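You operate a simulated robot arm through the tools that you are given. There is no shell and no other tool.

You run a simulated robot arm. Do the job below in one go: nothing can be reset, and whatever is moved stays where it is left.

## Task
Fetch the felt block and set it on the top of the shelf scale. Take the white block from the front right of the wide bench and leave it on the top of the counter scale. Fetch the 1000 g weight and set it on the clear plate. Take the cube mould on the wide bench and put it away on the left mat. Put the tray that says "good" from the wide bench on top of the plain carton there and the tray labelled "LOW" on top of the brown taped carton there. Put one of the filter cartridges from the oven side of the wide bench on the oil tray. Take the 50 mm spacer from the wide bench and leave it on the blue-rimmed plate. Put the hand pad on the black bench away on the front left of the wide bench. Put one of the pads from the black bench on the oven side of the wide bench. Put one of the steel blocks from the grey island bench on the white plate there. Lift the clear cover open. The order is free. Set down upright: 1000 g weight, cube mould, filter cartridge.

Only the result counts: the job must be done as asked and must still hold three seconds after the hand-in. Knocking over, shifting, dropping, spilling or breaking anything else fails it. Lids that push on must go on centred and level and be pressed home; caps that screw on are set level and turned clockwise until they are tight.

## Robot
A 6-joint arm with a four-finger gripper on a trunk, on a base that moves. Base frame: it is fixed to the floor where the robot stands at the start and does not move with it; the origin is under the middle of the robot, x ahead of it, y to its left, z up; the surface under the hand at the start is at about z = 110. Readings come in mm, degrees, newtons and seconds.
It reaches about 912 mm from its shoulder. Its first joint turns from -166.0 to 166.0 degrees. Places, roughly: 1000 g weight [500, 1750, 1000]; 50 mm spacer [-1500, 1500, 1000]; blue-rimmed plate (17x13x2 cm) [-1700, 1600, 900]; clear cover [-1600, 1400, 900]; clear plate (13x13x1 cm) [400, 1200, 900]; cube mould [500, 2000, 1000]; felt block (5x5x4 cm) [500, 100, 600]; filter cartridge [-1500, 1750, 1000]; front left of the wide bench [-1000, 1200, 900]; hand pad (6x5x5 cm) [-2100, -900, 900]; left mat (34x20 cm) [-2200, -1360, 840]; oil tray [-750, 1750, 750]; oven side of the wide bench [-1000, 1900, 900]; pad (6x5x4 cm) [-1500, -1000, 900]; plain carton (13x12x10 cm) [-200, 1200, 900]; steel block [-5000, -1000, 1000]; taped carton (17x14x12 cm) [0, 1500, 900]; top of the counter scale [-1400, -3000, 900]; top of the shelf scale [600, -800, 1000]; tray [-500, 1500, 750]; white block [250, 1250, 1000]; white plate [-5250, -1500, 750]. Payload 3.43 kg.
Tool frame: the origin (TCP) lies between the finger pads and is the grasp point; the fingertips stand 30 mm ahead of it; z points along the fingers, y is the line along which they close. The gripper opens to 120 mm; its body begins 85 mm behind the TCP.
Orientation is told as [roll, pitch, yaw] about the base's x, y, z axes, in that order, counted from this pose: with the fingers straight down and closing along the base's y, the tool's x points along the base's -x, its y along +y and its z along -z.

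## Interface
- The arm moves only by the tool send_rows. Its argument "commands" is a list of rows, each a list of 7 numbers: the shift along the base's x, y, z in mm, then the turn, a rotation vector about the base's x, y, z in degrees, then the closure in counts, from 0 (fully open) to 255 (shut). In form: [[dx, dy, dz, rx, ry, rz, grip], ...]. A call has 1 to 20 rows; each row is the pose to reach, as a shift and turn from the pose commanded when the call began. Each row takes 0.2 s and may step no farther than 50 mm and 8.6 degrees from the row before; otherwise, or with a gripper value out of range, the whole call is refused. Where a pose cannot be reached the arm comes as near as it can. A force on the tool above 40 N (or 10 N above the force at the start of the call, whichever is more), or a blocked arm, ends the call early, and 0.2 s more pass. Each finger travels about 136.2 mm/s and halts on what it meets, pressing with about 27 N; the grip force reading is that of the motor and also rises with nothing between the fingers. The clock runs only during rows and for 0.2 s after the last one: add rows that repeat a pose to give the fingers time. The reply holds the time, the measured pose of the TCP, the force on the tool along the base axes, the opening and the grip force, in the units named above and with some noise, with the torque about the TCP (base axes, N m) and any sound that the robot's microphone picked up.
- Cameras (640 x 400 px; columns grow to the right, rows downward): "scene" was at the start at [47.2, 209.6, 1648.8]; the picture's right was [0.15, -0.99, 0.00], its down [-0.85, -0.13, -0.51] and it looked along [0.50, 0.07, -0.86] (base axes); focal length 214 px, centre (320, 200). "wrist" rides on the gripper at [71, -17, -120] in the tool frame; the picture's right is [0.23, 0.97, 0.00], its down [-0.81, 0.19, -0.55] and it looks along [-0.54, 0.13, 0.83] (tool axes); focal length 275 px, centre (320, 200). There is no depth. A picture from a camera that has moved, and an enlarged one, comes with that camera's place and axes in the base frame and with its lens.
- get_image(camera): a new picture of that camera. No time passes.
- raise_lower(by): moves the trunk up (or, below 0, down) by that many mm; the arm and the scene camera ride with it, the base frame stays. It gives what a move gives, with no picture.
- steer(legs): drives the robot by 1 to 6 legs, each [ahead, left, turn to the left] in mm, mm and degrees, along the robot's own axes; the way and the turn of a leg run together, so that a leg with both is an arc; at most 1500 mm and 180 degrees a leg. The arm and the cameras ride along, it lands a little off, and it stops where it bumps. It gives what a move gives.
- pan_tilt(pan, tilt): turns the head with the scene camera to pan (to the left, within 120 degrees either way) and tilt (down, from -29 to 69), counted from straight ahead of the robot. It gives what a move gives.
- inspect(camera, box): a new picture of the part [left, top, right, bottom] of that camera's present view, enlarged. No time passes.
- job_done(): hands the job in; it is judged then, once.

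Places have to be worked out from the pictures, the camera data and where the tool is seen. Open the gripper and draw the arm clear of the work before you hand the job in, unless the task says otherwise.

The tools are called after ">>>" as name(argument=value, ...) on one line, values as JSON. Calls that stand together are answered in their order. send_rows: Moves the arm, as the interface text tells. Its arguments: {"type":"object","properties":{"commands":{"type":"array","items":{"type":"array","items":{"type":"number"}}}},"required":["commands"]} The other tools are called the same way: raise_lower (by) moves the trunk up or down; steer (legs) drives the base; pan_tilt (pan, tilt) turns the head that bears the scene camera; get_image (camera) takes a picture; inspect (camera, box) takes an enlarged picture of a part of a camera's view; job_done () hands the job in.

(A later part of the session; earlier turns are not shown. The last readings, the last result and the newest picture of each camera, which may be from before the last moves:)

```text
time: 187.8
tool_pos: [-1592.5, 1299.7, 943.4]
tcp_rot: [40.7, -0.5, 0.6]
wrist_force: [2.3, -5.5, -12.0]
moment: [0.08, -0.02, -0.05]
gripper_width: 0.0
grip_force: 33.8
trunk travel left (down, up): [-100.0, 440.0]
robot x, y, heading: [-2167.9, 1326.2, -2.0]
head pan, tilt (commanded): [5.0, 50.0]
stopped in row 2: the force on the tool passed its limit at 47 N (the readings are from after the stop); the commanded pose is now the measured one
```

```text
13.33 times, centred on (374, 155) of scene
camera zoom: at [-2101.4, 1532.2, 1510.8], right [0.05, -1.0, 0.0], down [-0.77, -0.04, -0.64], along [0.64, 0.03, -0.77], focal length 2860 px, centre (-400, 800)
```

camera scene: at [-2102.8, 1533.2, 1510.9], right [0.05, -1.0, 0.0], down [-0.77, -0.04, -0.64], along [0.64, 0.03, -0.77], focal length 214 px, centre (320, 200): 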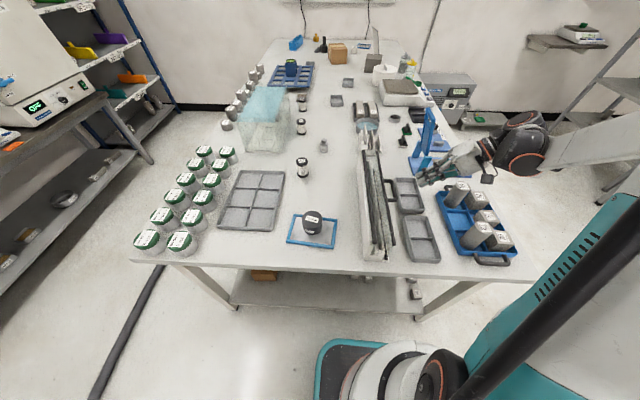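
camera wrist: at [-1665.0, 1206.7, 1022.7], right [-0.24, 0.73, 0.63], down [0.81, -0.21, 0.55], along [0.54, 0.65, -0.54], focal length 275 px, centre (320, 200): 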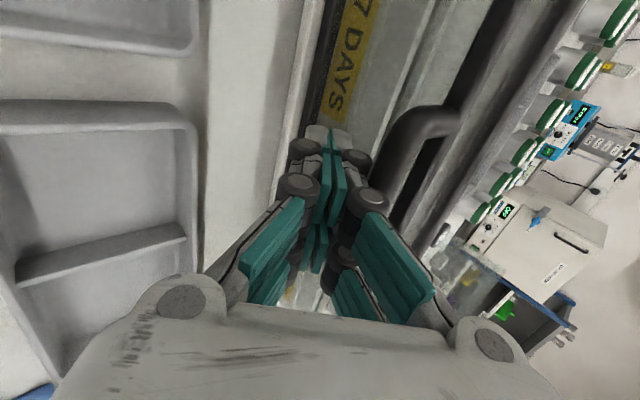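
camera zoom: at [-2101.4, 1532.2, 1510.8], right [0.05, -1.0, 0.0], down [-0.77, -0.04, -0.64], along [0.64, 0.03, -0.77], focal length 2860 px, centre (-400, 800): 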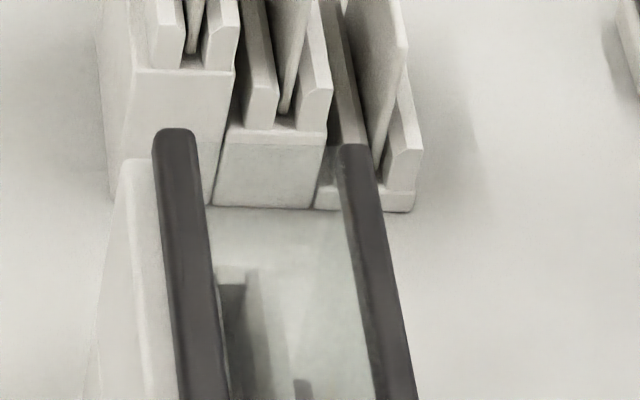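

The lid is an L-shaped cover hinged at the back bar. It may be stiff or damped, so I push much more slowly, a fraction of a millimetre per row.

>>> send_rows(commands=[[0, 0, 0.6, 0, 0, 0, 255], [0, 0, 1.2, 0, 0, 0, 255], [0, 0, 1.8, 0, 0, 0, 255], [0, 0, 2.4, 0, 0, 0, 255], [0, 0, 3.0, 0, 0, 0, 255], [0, 0, 3.6, 0, 0, 0, 255], [0, 0, 4.2, 0, 0, 0, 255], [0, 0, 4.8, 0, 0, 0, 255], [0, 0, 5.4, 0, 0, 0, 255], [0, 0, 6.0, 0, 0, 0, 255]])

>>> inspect(camera="scene", box=[350, 140, 478, 220])

```text
time: 188.8
tool_pos: [-1593.1, 1297.4, 944.3]
tcp_rot: [40.5, -0.5, 0.5]
wrist_force: [2.4, -5.5, -13.1]
moment: [0.05, 0.01, 0.04]
gripper_width: 0.1
grip_force: 33.5
trunk travel left (down, up): [-100.0, 440.0]
robot x, y, heading: [-2167.6, 1329.8, -2.1]
head pan, tilt (commanded): [5.0, 50.0]
stopped in row 4: the force on the tool passed its limit at 41 N (the readings are from after the stop); the commanded pose is now the measured one
```

```text
5.00 times, centred on (414, 180) of scene
camera zoom: at [-2101.3, 1532.1, 1511.1], right [0.05, -1.0, 0.0], down [-0.77, -0.04, -0.64], along [0.64, 0.03, -0.77], focal length 1072 px, centre (-150, 300)
```

zoom: 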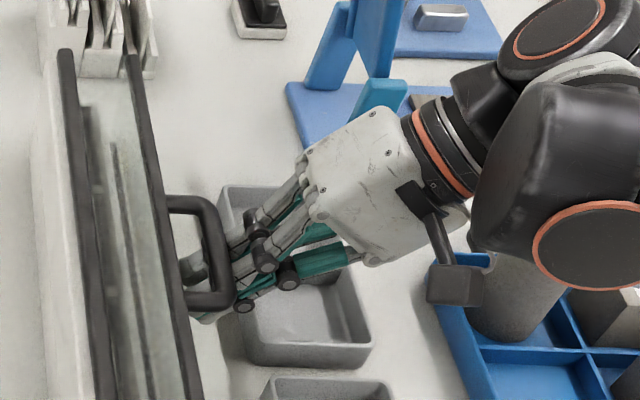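

Contact is definitely at the handle, yet the lid stays rigid at ~40 N. I back out carefully and use the wrist camera to examine the cover's ends and hinge up close.

>>> send_rows(commands=[[0, -4, -8, 0, 0, 0, 255], [0, -20, -10, 0, 0, 0, 255], [0, -35, -8, 0, 0, 0, 255], [0, -45, 20, 0, 0, 0, 255], [0, -45, 60, 0, 0, 0, 255], [0, -40, 105, -8, 0, 0, 255], [-20, -30, 125, -16, 0, 0, 200], [-50, -10, 130, -24, 0, 0, 100], [-85, 15, 130, -32, 0, 0, 100], [-120, 40, 130, -40, 0, 0, 100], [-160, 60, 120, -40.5, 0, 0, 100], [-200, 70, 110, -40.5, 0, 0, 100], [-240, 70, 100, -40.5, 0, 0, 100], [-240, 70, 100, -40.5, 0, 0, 100]])

>>> get_image(camera="wrist")

```text
time: 191.8
tool_pos: [-1833.5, 1368.7, 1045.9]
tcp_rot: [0.3, 0.1, 0.8]
wrist_force: [0.1, -0.1, 0.1]
moment: [-0.03, -0.05, 0.02]
gripper_width: 72.8
grip_force: 0.0
trunk travel left (down, up): [-100.0, 440.0]
robot x, y, heading: [-2168.2, 1329.4, -2.2]
head pan, tilt (commanded): [5.0, 50.0]
```

```text
taken
camera wrist: at [-1904.6, 1349.8, 1166.8], right [-0.24, 0.97, 0.0], down [0.81, 0.2, 0.55], along [0.54, 0.14, -0.83], focal length 275 px, centre (320, 200)
```

wrist: 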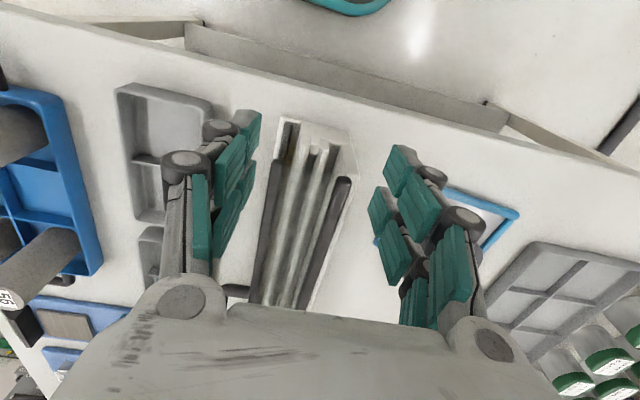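

>>> inspect(camera="wrist", box=[240, 100, 400, 200])

>>> inspect(camera="wrist", box=[270, 105, 366, 165])

```text
4.00 times, centred on (320, 150) of wrist
camera zoom: at [-1904.6, 1349.8, 1166.8], right [-0.24, 0.97, 0.0], down [0.81, 0.2, 0.55], along [0.54, 0.14, -0.83], focal length 1101 px, centre (320, 400)
```

zoom: 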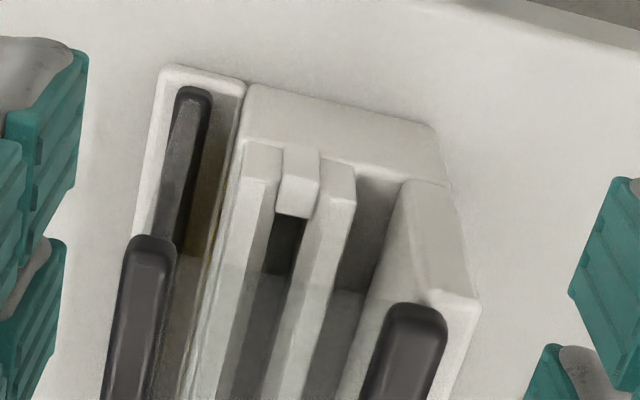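

```text
6.67 times, centred on (318, 135) of wrist
camera zoom: at [-1904.6, 1349.8, 1166.8], right [-0.24, 0.97, 0.0], down [0.81, 0.2, 0.55], along [0.54, 0.14, -0.83], focal length 1835 px, centre (333, 633)
```

zoom: 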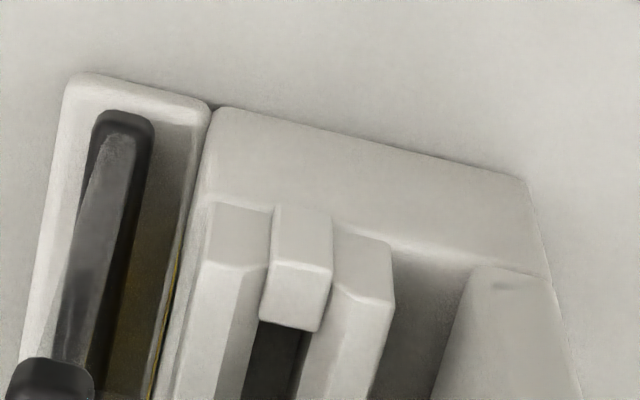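

The separate ledge under the front-bottom bar suggests a hinge there could be possible, which would explain the rigidity. I test gently: inner fingers inside the loop again, and a small pull toward −y to feel whether the lid yields.

>>> send_rows(commands=[[30, -10, 20, 0, 0, 0, 191], [70, -20, 30, 0, 0, 0, 191], [110, -35, 30, 0, 0, 0, 191], [150, -48, 30, 0, 0, 0, 191], [190, -55, 30, 0, 0, 0, 191], [225, -59, 30, 0, 0, 0, 191], [239, -62, 10, 0, 0, 0, 191], [239, -62, -19, 0, 0, 0, 191], [239, -62, -19, 0, 0, 0, 191]])

>>> inspect(camera="wrist", box=[240, 80, 440, 205])

```text
time: 193.8
tool_pos: [-1595.9, 1305.3, 1025.3]
tcp_rot: [0.1, 0.1, 0.9]
wrist_force: [0.8, 0.5, 0.2]
moment: [0.01, 0.02, 0.01]
gripper_width: 30.1
grip_force: 0.1
trunk travel left (down, up): [-100.0, 440.0]
robot x, y, heading: [-2165.1, 1329.1, -2.2]
head pan, tilt (commanded): [5.0, 50.0]
```

```text
3.20 times, centred on (340, 142) of wrist
camera zoom: at [-1667.3, 1287.1, 1145.1], right [-0.24, 0.97, 0.0], down [0.81, 0.2, 0.55], along [0.54, 0.14, -0.83], focal length 881 px, centre (256, 384)
```

zoom: 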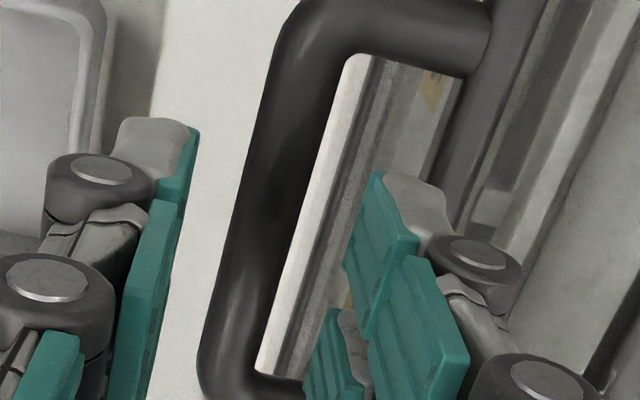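

Aligned as before. I lower, close on the bar, and pull 6 mm toward −y slowly.

>>> send_rows(commands=[[0, 1, -12, 0, 0, 0, 191], [0, 1, -24, 0, 0, 0, 191], [0, 1, -31, 0, 0, 0, 191], [0, 1, -31, 0, 0, 0, 255], [0, 1, -31, 0, 0, 0, 255], [0, 1, -31, 0, 0, 0, 255]])

>>> send_rows(commands=[[0, -1, 0, 0, 0, 0, 255], [0, -2, 0, 0, 0, 0, 255], [0, -3, 0, 0, 0, 0, 255], [0, -4, 0, 0, 0, 0, 255], [0, -5, 0, 0, 0, 0, 255], [0, -6, 0, 0, 0, 0, 255], [0, -6, 0, 0, 0, 0, 255]])

>>> inspect(camera="wrist", box=[240, 80, 440, 205])

```text
time: 195.2
tool_pos: [-1597.4, 1307.8, 994.2]
tcp_rot: [0.2, 0.0, 0.8]
wrist_force: [-1.3, 1.2, -1.7]
moment: [-0.03, 0.06, 0.39]
gripper_width: 13.3
grip_force: 44.5
trunk travel left (down, up): [-100.0, 440.0]
robot x, y, heading: [-2167.9, 1326.7, -2.0]
head pan, tilt (commanded): [5.0, 50.0]
```

```text
time: 196.8
tool_pos: [-1595.2, 1302.2, 995.8]
tcp_rot: [0.1, 0.0, 0.8]
wrist_force: [-0.1, 0.3, -0.5]
moment: [0.0, 0.01, 1.49]
gripper_width: 13.1
grip_force: 45.4
trunk travel left (down, up): [-100.0, 440.0]
robot x, y, heading: [-2168.6, 1328.3, -2.1]
head pan, tilt (commanded): [5.0, 50.0]
```

```text
3.20 times, centred on (340, 142) of wrist
camera zoom: at [-1666.9, 1283.0, 1117.3], right [-0.24, 0.97, 0.0], down [0.81, 0.2, 0.55], along [0.54, 0.14, -0.83], focal length 881 px, centre (256, 384)
```

zoom: 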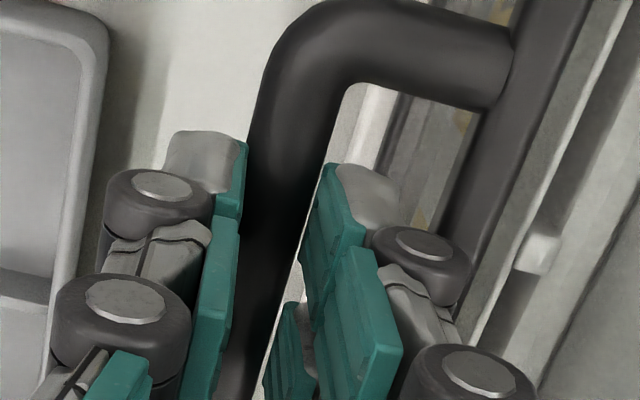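

The handle follows the hand forward with almost no force while the case body stays put – the lid appears hinged along its front-bottom bar. I continue a little along that arc and check by picture.

>>> send_rows(commands=[[0, -2, -1.5, 0, 0, 0, 255], [0, -4, -2.7, 0, 0, 0, 255], [0, -6, -3.9, 0, 0, 0, 255], [0, -8, -5, 0, 0, 0, 255], [0, -10, -6.2, 0, 0, 0, 255], [0, -12, -7.5, 0, 0, 0, 255], [0, -12, -7.5, 0, 0, 0, 255]])

>>> inspect(camera="scene", box=[345, 140, 473, 220])

>>> inspect(camera="scene", box=[345, 215, 425, 265])

```text
time: 197.5
tool_pos: [-1594.2, 1293.6, 993.8]
tcp_rot: [-0.1, -0.3, 0.7]
wrist_force: [1.0, -10.3, 19.1]
moment: [-0.26, 0.0, 1.27]
gripper_width: 11.5
grip_force: 44.9
trunk travel left (down, up): [-100.0, 440.0]
robot x, y, heading: [-2168.4, 1330.2, -2.2]
head pan, tilt (commanded): [5.0, 50.0]
stopped in row 3: the force on the tool passed its limit at 42 N (the readings are from after the stop); the commanded pose is now the measured one
```

```text
5.00 times, centred on (409, 180) of scene
camera zoom: at [-2103.7, 1531.8, 1511.1], right [0.05, -1.0, 0.0], down [-0.76, -0.04, -0.64], along [0.64, 0.03, -0.77], focal length 1072 px, centre (-125, 300)
```

zoom: 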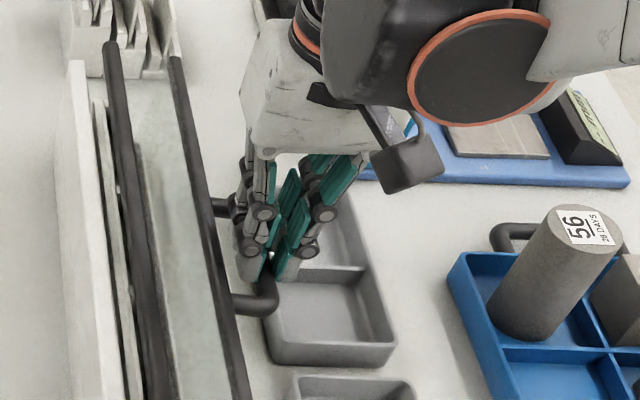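

```text
8.00 times, centred on (385, 240) of scene
camera zoom: at [-2103.7, 1531.8, 1511.1], right [0.05, -1.0, 0.0], down [-0.76, -0.04, -0.64], along [0.64, 0.03, -0.77], focal length 1716 px, centre (-200, -120)
```

zoom: 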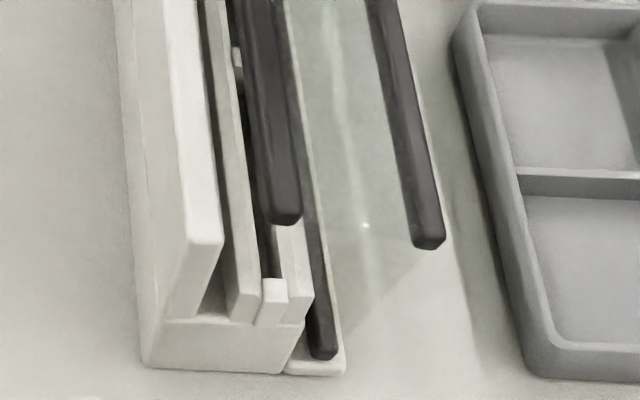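

Tracking the bars shows the bottom bar fixed and the top moved ~15 mm forward: the lid swings forward about its front-bottom bar. I loosen the grip to a 22 mm cage around the bar and follow the arc with matching tilt, so nothing is forced.

>>> send_rows(commands=[[0, 0, 0, 0, 0, 0, 230], [0, 0, 0, 0, 0, 0, 208], [0, 0, -3, 3, 0, 0, 208], [0, -0.5, -7, 6, 0, 0, 208], [0, -1, -10.5, 9, 0, 0, 208], [0, -1, -10.5, 9, 0, 0, 208]])

>>> inspect(camera="scene", box=[345, 150, 441, 210])

>>> inspect(camera="wrist", box=[200, 60, 440, 210])

```text
time: 198.9
tool_pos: [-1594.5, 1295.1, 983.4]
tcp_rot: [9.1, -0.2, 0.7]
wrist_force: [-0.4, 0.4, -0.4]
moment: [0.04, -0.01, 0.03]
gripper_width: 22.6
grip_force: 0.5
trunk travel left (down, up): [-100.0, 440.0]
robot x, y, heading: [-2169.0, 1328.3, -2.2]
head pan, tilt (commanded): [5.0, 50.0]
```

```text
6.67 times, centred on (393, 180) of scene
camera zoom: at [-2102.5, 1532.8, 1510.8], right [0.05, -1.0, 0.0], down [-0.77, -0.04, -0.64], along [0.64, 0.03, -0.77], focal length 1430 px, centre (-167, 333)
```

zoom: 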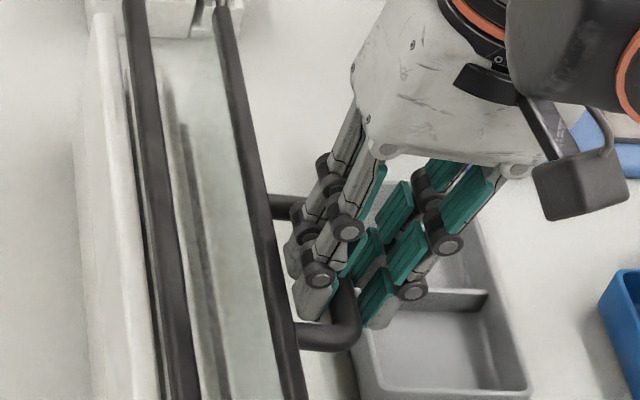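

```text
2.67 times, centred on (320, 135) of wrist
camera zoom: at [-1666.6, 1257.7, 1098.7], right [-0.24, 0.96, 0.15], down [0.81, 0.11, 0.58], along [0.54, 0.26, -0.8], focal length 734 px, centre (320, 373)
```

zoom: 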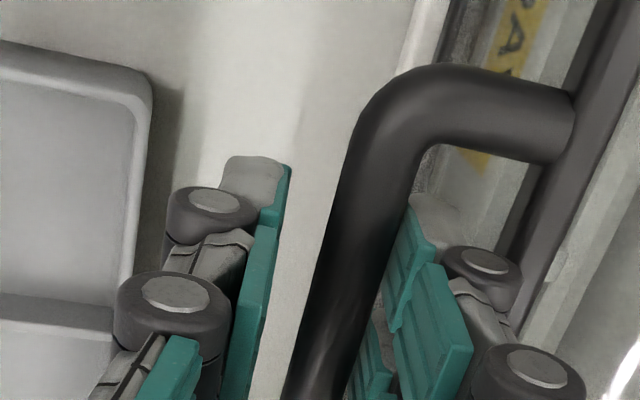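

The bar leans on the inner fingers (lid not past balance yet). I follow the arc forward to about 30° inside the cage.

>>> send_rows(commands=[[0, -4.3, -2, 2, 0, 0, 208], [0, -8.6, -4, 4, 0, 0, 208], [0, -12.9, -6, 6, 0, 0, 208], [0, -16.7, -8.7, 8.5, 0, 0, 208], [0, -20.5, -11.4, 11, 0, 0, 208], [0, -24.3, -14.2, 13, 0, 0, 208], [0, -27.2, -16.9, 15, 0, 0, 208], [0, -30.1, -19.7, 17, 0, 0, 208], [0, -33, -22.4, 19, 0, 0, 208], [0, -36, -25.2, 21, 0, 0, 208], [0, -36, -25.2, 21, 0, 0, 208]])

>>> inspect(camera="scene", box=[345, 150, 441, 210])

>>> inspect(camera="wrist", box=[200, 60, 440, 210])

```text
time: 201.3
tool_pos: [-1596.1, 1257.9, 957.0]
tcp_rot: [30.1, -0.4, 0.5]
wrist_force: [-0.5, -1.0, -0.9]
moment: [0.01, 0.0, 0.0]
gripper_width: 21.7
grip_force: 0.1
trunk travel left (down, up): [-100.0, 440.0]
robot x, y, heading: [-2165.8, 1327.0, -2.2]
head pan, tilt (commanded): [5.0, 50.0]
```

```text
6.67 times, centred on (393, 180) of scene
camera zoom: at [-2102.5, 1532.6, 1510.9], right [0.05, -1.0, 0.0], down [-0.77, -0.04, -0.64], along [0.64, 0.03, -0.77], focal length 1430 px, centre (-167, 333)
```

zoom: 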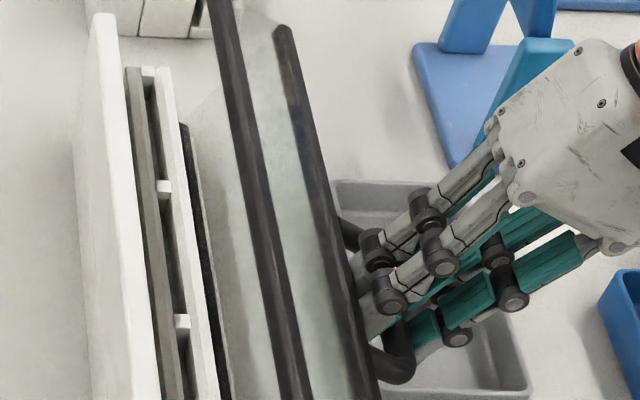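

```text
2.67 times, centred on (320, 135) of wrist
camera zoom: at [-1667.1, 1182.8, 1052.8], right [-0.24, 0.84, 0.49], down [0.81, -0.1, 0.58], along [0.54, 0.53, -0.65], focal length 734 px, centre (320, 373)
```

zoom: 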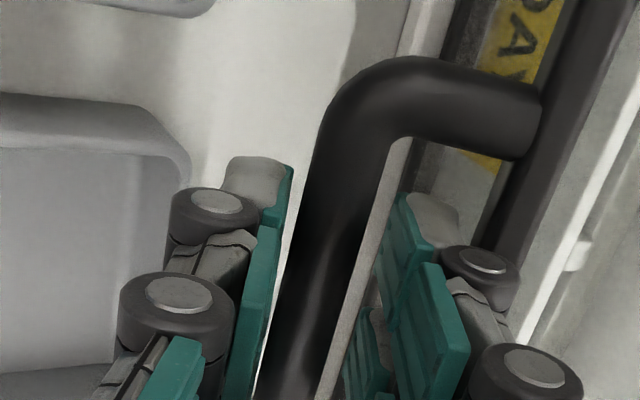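

The lid is now ~30° open and leans on the outer fingers. I continue to about 40°, watching clearance to the trays in front.

>>> send_rows(commands=[[0, -2.5, -3, 2, 0, 0, 208], [0, -5, -6.1, 4, 0, 0, 208], [0, -7.5, -9.3, 6, 0, 0, 208], [0, -9.5, -12, 8, 0, 0, 208], [0, -11.2, -14.6, 10, 0, 0, 208], [0, -11.2, -14.6, 10, 0, 0, 208]])

>>> inspect(camera="scene", box=[345, 150, 441, 210])

>>> inspect(camera="wrist", box=[140, 40, 460, 240])

```text
time: 202.7
tool_pos: [-1595.5, 1247.8, 943.4]
tcp_rot: [40.1, -0.5, 0.5]
wrist_force: [-0.2, -0.4, -0.5]
moment: [-0.01, 0.01, -0.01]
gripper_width: 21.7
grip_force: 0.1
trunk travel left (down, up): [-100.0, 440.0]
robot x, y, heading: [-2168.1, 1329.0, -2.0]
head pan, tilt (commanded): [5.0, 50.0]
```

```text
6.67 times, centred on (393, 180) of scene
camera zoom: at [-2102.4, 1532.5, 1510.9], right [0.05, -1.0, 0.0], down [-0.77, -0.04, -0.64], along [0.64, 0.03, -0.77], focal length 1430 px, centre (-167, 333)
```

zoom: 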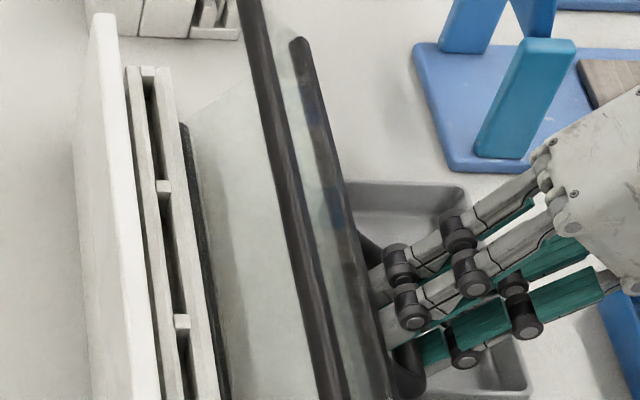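

```text
2.00 times, centred on (300, 140) of wrist
camera zoom: at [-1667.0, 1155.2, 1024.2], right [-0.24, 0.74, 0.62], down [0.81, -0.2, 0.55], along [0.54, 0.64, -0.55], focal length 551 px, centre (360, 320)
```

zoom: 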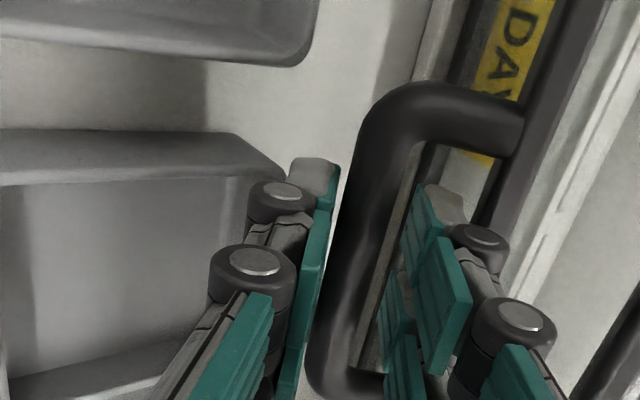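

The lid is ~42° open, resting on the outer fingers. I retract 10 mm so only the tips hold the bar, close softly, and ease it down a few more degrees.

>>> send_rows(commands=[[0, -3.2, 3.8, 0, 0, 0, 208], [0, -6.4, 7.7, 0, 0, 0, 208], [0, -6.4, 7.7, 0, 0, 0, 240], [0, -6.4, 7.7, 0, 0, 0, 255], [0, -6.4, 7.7, 0, 0, 0, 255]])

>>> send_rows(commands=[[0, -0.8, -2, 1, 0, 0, 255], [0, -1.6, -4, 2, 0, 0, 255], [0, -2.4, -6, 3, 0, 0, 255], [0, -3.2, -8, 4, 0, 0, 255], [0, -4, -10, 5, 0, 0, 255], [0, -4, -10, 5, 0, 0, 255]])

>>> inspect(camera="scene", box=[345, 150, 441, 210])

>>> inspect(camera="wrist", box=[140, 40, 460, 240])

```text
time: 203.9
tool_pos: [-1594.2, 1240.9, 950.0]
tcp_rot: [40.1, -0.4, 0.6]
wrist_force: [0.2, -0.3, 0.4]
moment: [0.0, -0.68, 0.77]
gripper_width: 13.9
grip_force: 45.0
trunk travel left (down, up): [-100.0, 440.0]
robot x, y, heading: [-2169.9, 1328.5, -2.0]
head pan, tilt (commanded): [5.0, 50.0]
```

```text
time: 205.3
tool_pos: [-1594.9, 1234.1, 940.9]
tcp_rot: [45.0, -0.6, 0.4]
wrist_force: [6.7, -28.1, 11.5]
moment: [-0.42, -0.57, 1.13]
gripper_width: 13.8
grip_force: 45.0
trunk travel left (down, up): [-100.0, 440.0]
robot x, y, heading: [-2167.1, 1326.9, -2.0]
head pan, tilt (commanded): [5.0, 50.0]
```

```text
6.67 times, centred on (393, 180) of scene
camera zoom: at [-2102.6, 1529.8, 1511.3], right [0.05, -1.0, 0.0], down [-0.77, -0.04, -0.64], along [0.64, 0.03, -0.77], focal length 1430 px, centre (-167, 333)
```

zoom: 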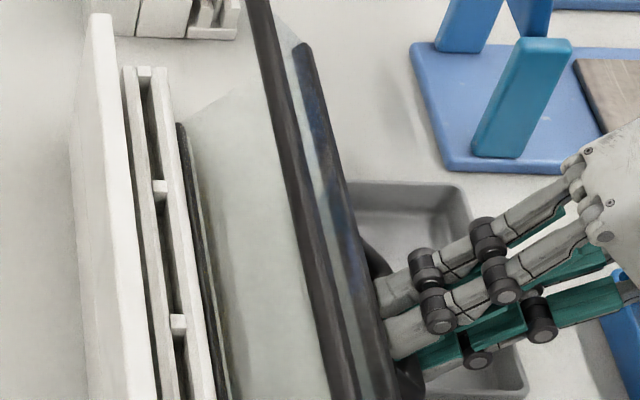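

```text
2.00 times, centred on (300, 140) of wrist
camera zoom: at [-1666.5, 1136.4, 1013.1], right [-0.24, 0.69, 0.69], down [0.81, -0.25, 0.53], along [0.54, 0.68, -0.49], focal length 551 px, centre (360, 320)
```

zoom: 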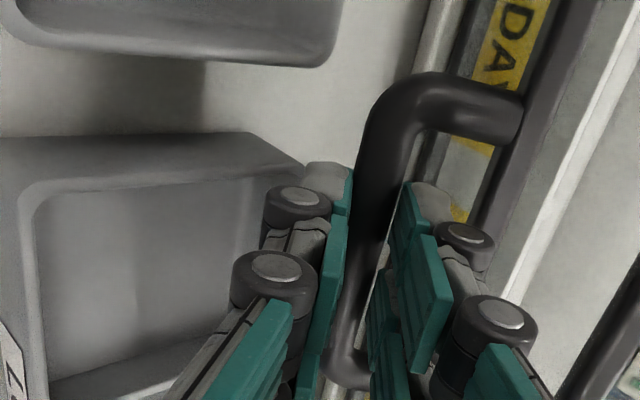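

The side force comes from a small arc mismatch; I relax 2 mm and ease the lid a few degrees further without turning the hand.

>>> send_rows(commands=[[0, -1, 0, 0, 0, 0, 255], [0, -2, 0, 0, 0, 0, 255], [0, -2.5, -1.5, 0, 0, 0, 255], [0, -3, -3, 0, 0, 0, 255], [0, -3.6, -4.5, 0, 0, 0, 255], [0, -4.1, -6, 0, 0, 0, 255], [0, -4.6, -7.3, 0, 0, 0, 255], [0, -4.6, -7.3, 0, 0, 0, 255]])

>>> inspect(camera="wrist", box=[140, 40, 460, 240])

```text
time: 207.1
tool_pos: [-1593.0, 1232.2, 932.7]
tcp_rot: [45.1, -0.5, 0.5]
wrist_force: [9.3, -11.7, 4.3]
moment: [-0.11, -1.16, 0.28]
gripper_width: 13.7
grip_force: 45.5
trunk travel left (down, up): [-100.0, 440.0]
robot x, y, heading: [-2168.7, 1329.1, -2.2]
head pan, tilt (commanded): [5.0, 50.0]
```

```text
2.00 times, centred on (300, 140) of wrist
camera zoom: at [-1666.2, 1133.6, 1005.9], right [-0.24, 0.69, 0.69], down [0.81, -0.25, 0.53], along [0.54, 0.68, -0.49], focal length 551 px, centre (360, 320)
```

zoom: 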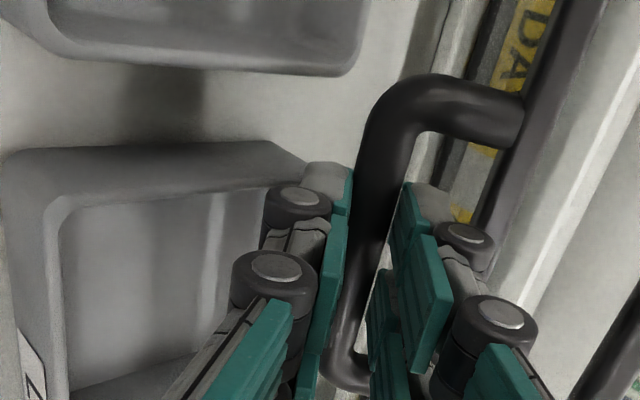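

The lid is ~50° open with the handle ~10 mm above the tray rim. I open slightly and withdraw the hand along its axis so the lid settles gently.

>>> send_rows(commands=[[0, 0, 0, 0, 0, 0, 235], [0, -1, 1, 0, 0, 0, 212], [0, -4, 4, 0, 0, 0, 212], [0, -8, 8, 0, 0, 0, 212], [0, -12, 12, 0, 0, 0, 212], [0, -18, 18, 0, 0, 0, 212], [0, -30, 30, 0, 0, 0, 212], [0, -50, 60, 0, 0, 0, 212], [0, -50, 95, 0, 0, 0, 212]])

>>> get_image(camera="wrist")

>>> inspect(camera="scene", box=[345, 140, 473, 220])

```text
time: 209.1
tool_pos: [-1595.9, 1180.4, 1029.5]
tcp_rot: [45.2, -0.6, 0.4]
wrist_force: [-1.0, 0.3, 0.6]
moment: [0.0, 0.01, 0.02]
gripper_width: 20.5
grip_force: 0.0
trunk travel left (down, up): [-100.0, 440.0]
robot x, y, heading: [-2169.4, 1330.4, -2.0]
head pan, tilt (commanded): [5.0, 50.0]
```

```text
taken
camera wrist: at [-1667.9, 1082.4, 1102.7], right [-0.24, 0.69, 0.69], down [0.81, -0.25, 0.53], along [0.54, 0.68, -0.49], focal length 275 px, centre (320, 200)
```

wrist: 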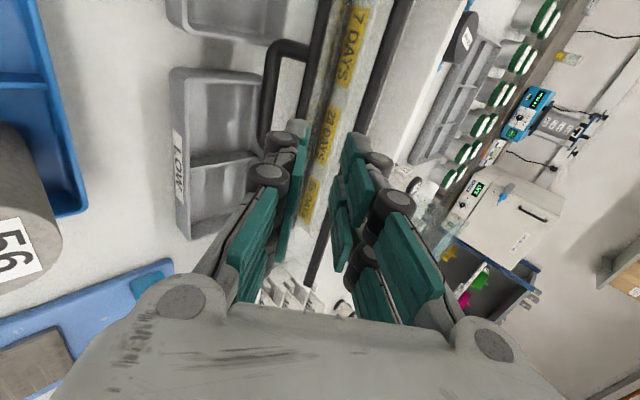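

```text
5.00 times, centred on (409, 180) of scene
camera zoom: at [-2102.7, 1532.5, 1510.9], right [0.05, -1.0, 0.0], down [-0.77, -0.04, -0.64], along [0.64, 0.03, -0.77], focal length 1072 px, centre (-125, 300)
```

zoom: 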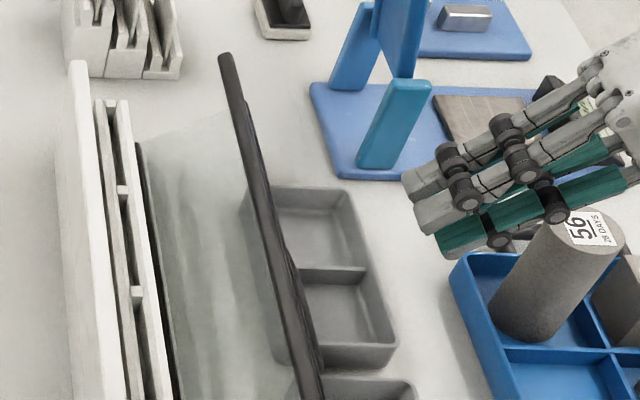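

The lid settled open. I zoom in to see where it rests relative to the LOW tray.

>>> inspect(camera="wrist", box=[160, 0, 360, 125])

>>> inspect(camera="scene", box=[360, 160, 456, 220])

```text
3.20 times, centred on (260, 62) of wrist
camera zoom: at [-1667.9, 1082.4, 1102.7], right [-0.24, 0.69, 0.69], down [0.81, -0.25, 0.53], along [0.54, 0.68, -0.49], focal length 881 px, centre (512, 640)
```

zoom: 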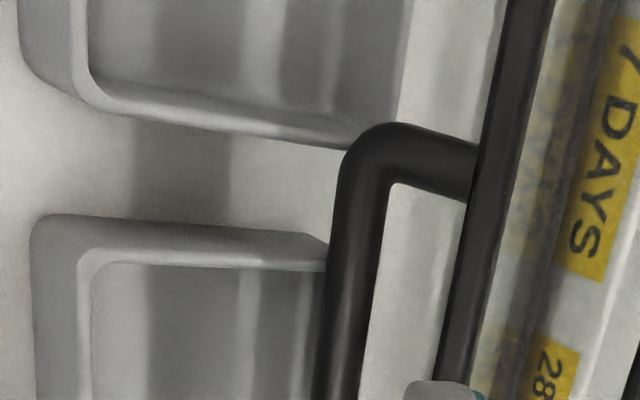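

```text
6.67 times, centred on (408, 190) of scene
camera zoom: at [-2102.7, 1532.5, 1510.9], right [0.05, -1.0, 0.0], down [-0.77, -0.04, -0.64], along [0.64, 0.03, -0.77], focal length 1430 px, centre (-267, 267)
```

zoom: 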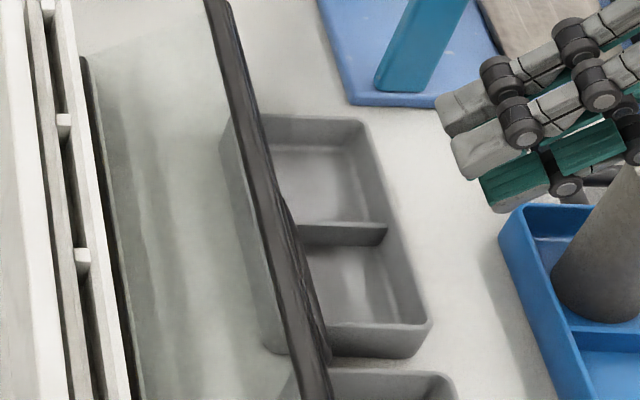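

The lid stands about 59° open with its handle apparently over the LOW tray's end wall, and the tray looks unmoved. I take a side look with the wrist camera to confirm.

>>> send_rows(commands=[[-20, -5, 20, -8, 0, 0, 100], [-50, 0, 40, -16, 0, 0, 0], [-85, 10, 50, -24, 0, 0, 0], [-120, 20, 50, -32, 0, 0, 0], [-155, 30, 50, -40, 0, 0, 0], [-190, 40, 40, -45, 0, 0, 0], [-225, 50, 30, -45, 0, 0, 0], [-225, 60, 20, -45, 0, 0, 0], [-225, 60, 20, -45, 0, 0, 0]])

>>> get_image(camera="wrist")

>>> get_image(camera="scene")

```text
time: 211.3
tool_pos: [-1783.3, 1235.6, 1053.8]
tcp_rot: [-0.1, -0.2, 1.1]
wrist_force: [0.3, 0.0, -0.2]
moment: [0.02, 0.0, 0.02]
gripper_width: 120.0
grip_force: 0.1
trunk travel left (down, up): [-100.0, 440.0]
robot x, y, heading: [-2169.0, 1329.4, -2.3]
head pan, tilt (commanded): [5.0, 50.0]
stopped in row 9: the arm was blocked; the commanded pose is now the measured one
```

```text
taken
camera wrist: at [-1854.4, 1216.0, 1175.0], right [-0.25, 0.97, 0.0], down [0.81, 0.21, 0.55], along [0.54, 0.14, -0.83], focal length 275 px, centre (320, 200)
```

wrist: 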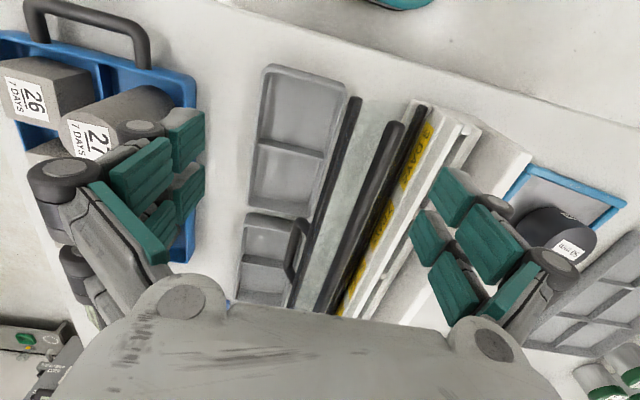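

```text
taken
camera scene: at [-2104.9, 1511.3, 1509.4], right [-0.23, -0.97, 0.0], down [-0.76, 0.18, -0.63], along [0.61, -0.15, -0.78], focal length 214 px, centre (320, 200)
```

scene: 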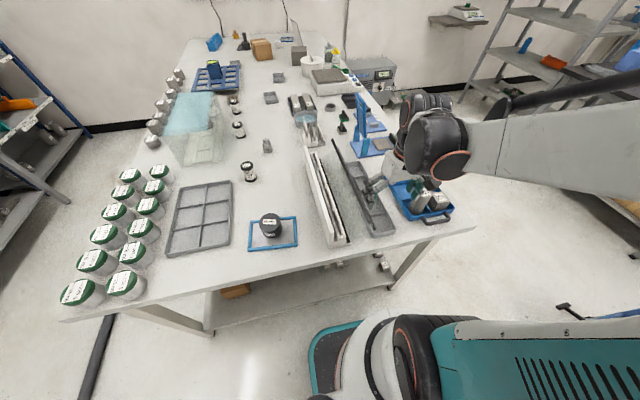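

>>> inspect(camera="wrist", box=[220, 190, 380, 290])

>>> inspect(camera="wrist", box=[240, 60, 480, 210])

```text
4.00 times, centred on (300, 240) of wrist
camera zoom: at [-1854.4, 1216.0, 1175.0], right [-0.25, 0.97, 0.0], down [0.81, 0.21, 0.55], along [0.54, 0.14, -0.83], focal length 1101 px, centre (400, 40)
```

zoom: 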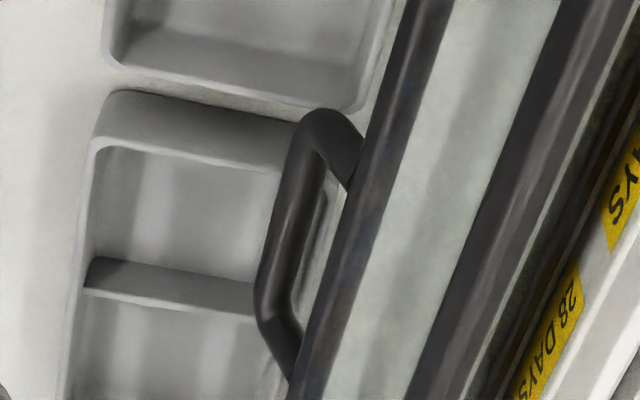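

```text
2.67 times, centred on (360, 135) of wrist
camera zoom: at [-1854.4, 1216.0, 1175.0], right [-0.25, 0.97, 0.0], down [0.81, 0.21, 0.55], along [0.54, 0.14, -0.83], focal length 734 px, centre (213, 373)
```

zoom: 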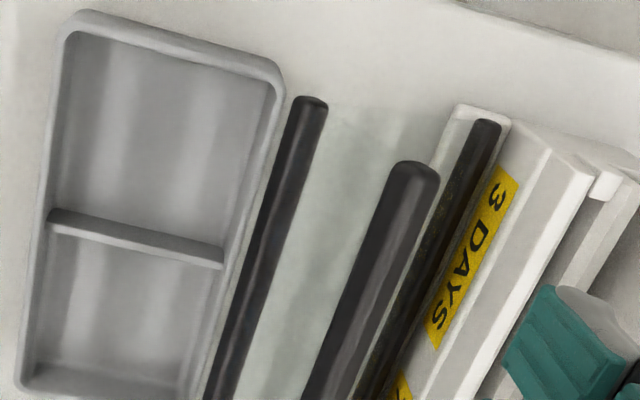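

The cover is open (~60°) and stable. Next I go behind the bench: raise and tuck the arm, then drive around the left end into the aisle at y≈2340.

>>> raise_lower(by=300)

>>> send_rows(commands=[[20, 0, 20, 0, 0, 0, 0], [50, 0, 40, 0, 0, 0, 0], [80, 0, 60, 0, 0, 0, 0], [80, 0, 60, 0, 0, 0, 0]])

>>> steer(legs=[[-60, 500, 2], [0, 520, 0]])

>>> pan_tilt(pan=10, tilt=40)

>>> get_image(camera="scene")

```text
time: 214.3
tool_pos: [-1784.0, 1234.8, 1353.3]
tcp_rot: [0.0, -0.1, 1.0]
wrist_force: [-0.1, -0.3, 0.4]
moment: [0.0, 0.0, 0.03]
gripper_width: 119.8
grip_force: 0.0
trunk travel left (down, up): [-400.0, 140.0]
robot x, y, heading: [-2171.2, 1326.7, -2.0]
head pan, tilt (commanded): [5.0, 50.0]
```

```text
time: 215.3
tool_pos: [-1708.1, 1235.2, 1413.9]
tcp_rot: [-0.1, -0.1, 0.5]
wrist_force: [-0.7, 0.1, 0.7]
moment: [0.02, -0.04, 0.01]
gripper_width: 119.9
grip_force: 0.0
trunk travel left (down, up): [-400.0, 140.0]
robot x, y, heading: [-2167.9, 1331.5, -2.2]
head pan, tilt (commanded): [5.0, 50.0]
```

```text
time: 221.0
tool_pos: [-1762.6, 2283.2, 1413.2]
tcp_rot: [0.0, -0.1, 3.6]
wrist_force: [-0.2, 0.2, 0.3]
moment: [0.03, -0.02, 0.01]
gripper_width: 120.1
grip_force: 0.1
trunk travel left (down, up): [-400.0, 140.0]
robot x, y, heading: [-2225.9, 2355.7, 0.9]
head pan, tilt (commanded): [5.0, 50.0]
```

```text
time: 221.7
tool_pos: [-1761.0, 2283.4, 1414.0]
tcp_rot: [0.0, 0.0, 3.6]
wrist_force: [-0.8, 0.1, 0.4]
moment: [0.01, 0.02, 0.0]
gripper_width: 120.1
grip_force: 0.0
trunk travel left (down, up): [-400.0, 140.0]
robot x, y, heading: [-2228.6, 2357.6, 0.8]
head pan, tilt (commanded): [10.0, 40.0]
```

```text
taken
camera scene: at [-2165.3, 2569.6, 1825.0], right [0.19, -0.98, 0.0], down [-0.63, -0.12, -0.77], along [0.75, 0.14, -0.64], focal length 214 px, centre (320, 200)
```

scene: 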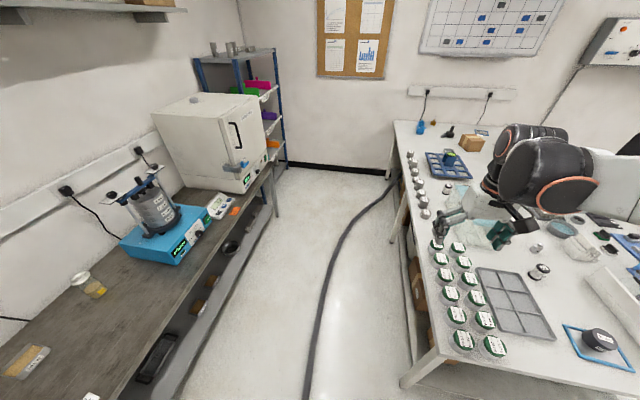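

The aisle is wide (~1.2 m) but a hose lies along it near y≈2685, curving under the bench's right end. I look to the west to see where the hose comes from.

>>> pan_tilt(pan=118, tilt=30)

>>> get_image(camera="scene")

>>> pan_tilt(pan=60, tilt=35)

>>> get_image(camera="scene")

```text
time: 223.5
tool_pos: [-1761.8, 2283.1, 1413.9]
tcp_rot: [0.0, -0.1, 3.6]
wrist_force: [0.4, 0.3, 0.1]
moment: [-0.04, -0.05, 0.02]
gripper_width: 120.1
grip_force: 0.1
trunk travel left (down, up): [-400.0, 140.0]
robot x, y, heading: [-2225.2, 2355.0, 0.9]
head pan, tilt (commanded): [118.0, 30.0]
```

```text
taken
camera scene: at [-2292.4, 2632.8, 1840.4], right [0.88, 0.48, 0.0], down [0.24, -0.44, -0.87], along [-0.42, 0.76, -0.5], focal length 214 px, centre (320, 200)
```

scene: 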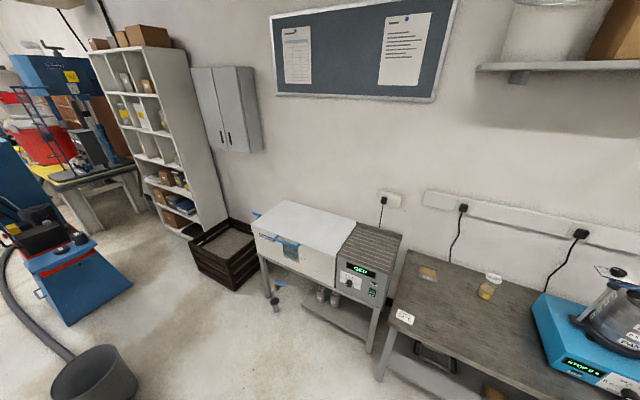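

```text
time: 224.8
tool_pos: [-1761.1, 2282.4, 1413.0]
tcp_rot: [0.0, 0.0, 3.6]
wrist_force: [0.7, 0.2, 0.0]
moment: [0.01, -0.01, 0.03]
gripper_width: 120.0
grip_force: 0.0
trunk travel left (down, up): [-400.0, 140.0]
robot x, y, heading: [-2226.9, 2350.8, 0.9]
head pan, tilt (commanded): [60.0, 35.0]
```

```text
taken
camera scene: at [-2206.0, 2630.5, 1832.6], right [0.87, -0.49, 0.0], down [-0.28, -0.5, -0.82], along [0.4, 0.72, -0.57], focal length 214 px, centre (320, 200)
```

scene: 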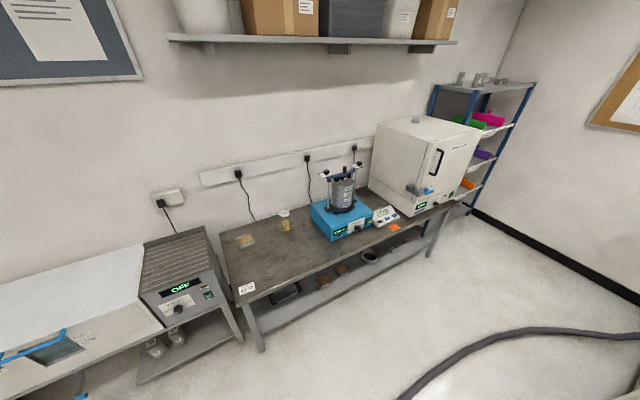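

The hose spans the room, so I'll deal with crossing it later. First I drive along the aisle south of it to a station near x≈−745, y≈2335 for the filter cartridge and trays.

>>> steer(legs=[[1480, -42, -0.9]])

>>> pan_tilt(pan=10, tilt=45)

>>> get_image(camera="scene")

>>> get_image(camera="wrist")

```text
time: 227.8
tool_pos: [-1480.5, 2213.0, 1413.5]
tcp_rot: [0.0, -0.2, -7.3]
wrist_force: [-0.4, -1.0, 0.4]
moment: [0.03, -0.07, -0.03]
gripper_width: 120.0
grip_force: 0.1
trunk travel left (down, up): [-400.0, 140.0]
robot x, y, heading: [-1919.5, 2370.0, -10.1]
head pan, tilt (commanded): [60.0, 35.0]
stopped in leg 1: the robot was blocked; the commanded pose is now the measured one
```

```text
time: 229.0
tool_pos: [-1479.0, 2215.6, 1413.3]
tcp_rot: [0.0, -0.1, -7.3]
wrist_force: [-1.1, -0.3, 0.0]
moment: [-0.03, 0.02, -0.06]
gripper_width: 120.1
grip_force: 0.0
trunk travel left (down, up): [-400.0, 140.0]
robot x, y, heading: [-1924.4, 2370.6, -10.0]
head pan, tilt (commanded): [10.0, 45.0]
```

```text
taken
camera scene: at [-1824.3, 2572.5, 1817.8], right [0.0, -1.0, 0.0], down [-0.71, 0.0, -0.71], along [0.71, 0.0, -0.71], focal length 214 px, centre (320, 200)
```

scene: 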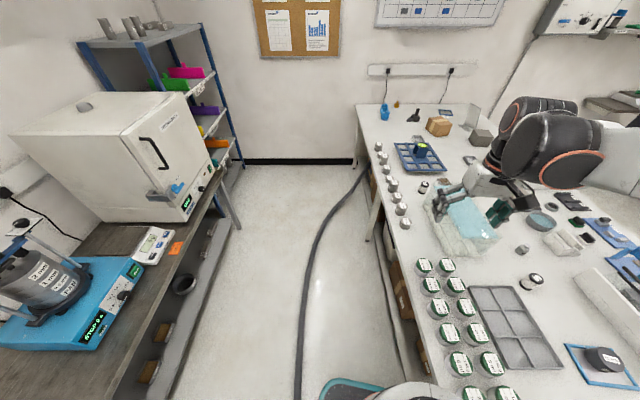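

```text
taken
camera wrist: at [-1552.5, 2207.2, 1534.3], right [-0.1, 0.99, 0.0], down [0.83, 0.09, 0.56], along [0.55, 0.06, -0.83], focal length 275 px, centre (320, 200)
```

wrist: 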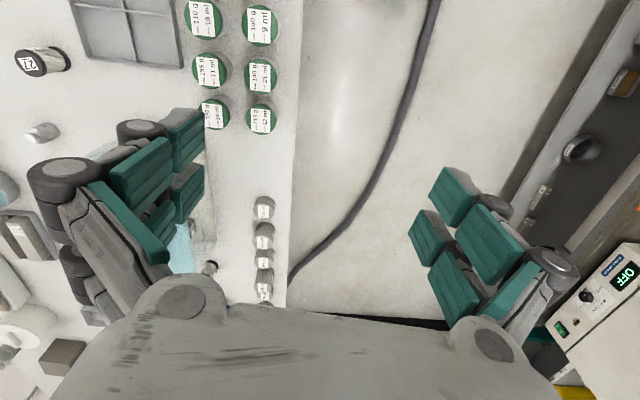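

The base brushed the bench's back corner: from this view the back edge is at y≈2180 and the hose near y≈2690, so the corridor centre is y≈2437. I back off, straighten and re-enter along that line.

>>> steer(legs=[[-91, 57, 0], [0, 0, 10]])

>>> get_image(camera="scene")

```text
time: 230.8
tool_pos: [-1536.6, 2364.3, 1413.4]
tcp_rot: [-0.1, -0.1, 2.4]
wrist_force: [0.0, -0.5, -0.5]
moment: [0.01, 0.0, -0.01]
gripper_width: 119.9
grip_force: 0.1
trunk travel left (down, up): [-400.0, 140.0]
robot x, y, heading: [-2003.3, 2446.6, -0.4]
head pan, tilt (commanded): [10.0, 45.0]
```

```text
taken
camera scene: at [-1938.1, 2657.5, 1817.7], right [0.17, -0.99, 0.0], down [-0.7, -0.12, -0.71], along [0.7, 0.12, -0.71], focal length 214 px, centre (320, 200)
```

scene: 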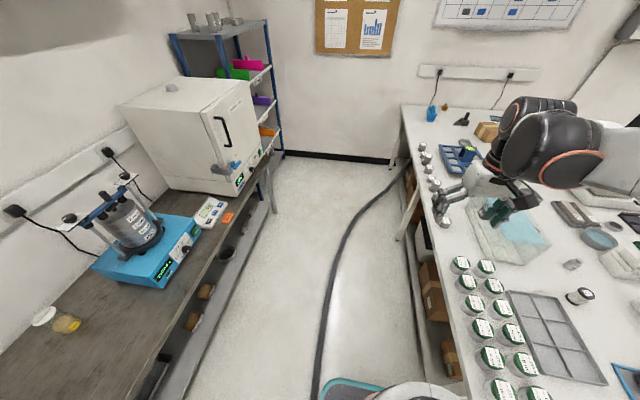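

Now straight in the corridor with a little clearance each side. I drive ahead 1240 mm along it.

>>> steer(legs=[[620, -8, 0.4], [620, -4, 0]])

>>> get_image(camera="scene")

>>> get_image(camera="wrist")

```text
time: 237.4
tool_pos: [-293.2, 2344.3, 1413.4]
tcp_rot: [0.0, -0.1, 2.4]
wrist_force: [0.5, -1.1, 0.2]
moment: [-0.03, 0.05, 0.03]
gripper_width: 119.9
grip_force: 0.0
trunk travel left (down, up): [-400.0, 140.0]
robot x, y, heading: [-754.4, 2423.2, -0.3]
head pan, tilt (commanded): [10.0, 45.0]
```

```text
taken
camera scene: at [-693.1, 2636.9, 1817.7], right [0.17, -0.99, 0.0], down [-0.7, -0.12, -0.71], along [0.7, 0.12, -0.71], focal length 214 px, centre (320, 200)
```

scene: 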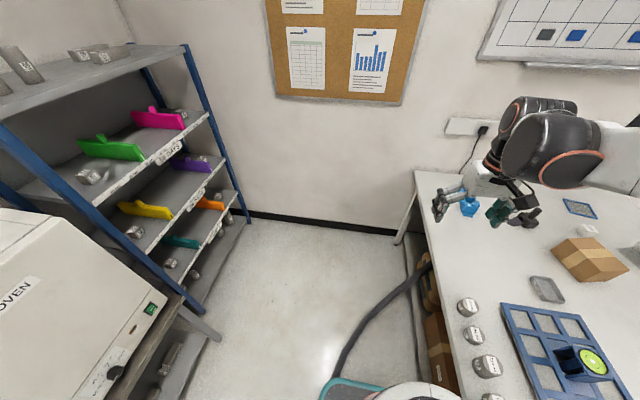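

```text
taken
camera wrist: at [-363.6, 2323.1, 1534.1], right [-0.27, 0.96, 0.0], down [0.8, 0.23, 0.55], along [0.53, 0.15, -0.83], focal length 275 px, centre (320, 200)
```

wrist: 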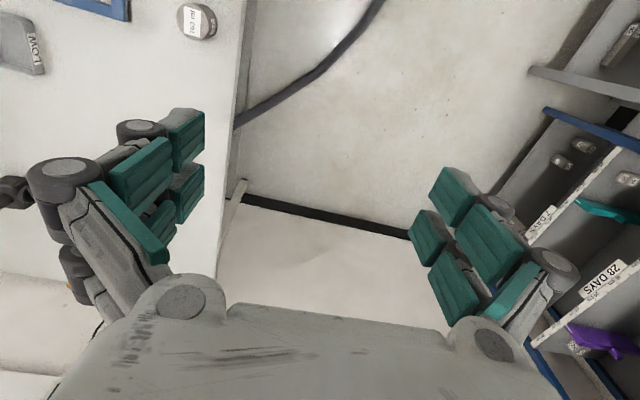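

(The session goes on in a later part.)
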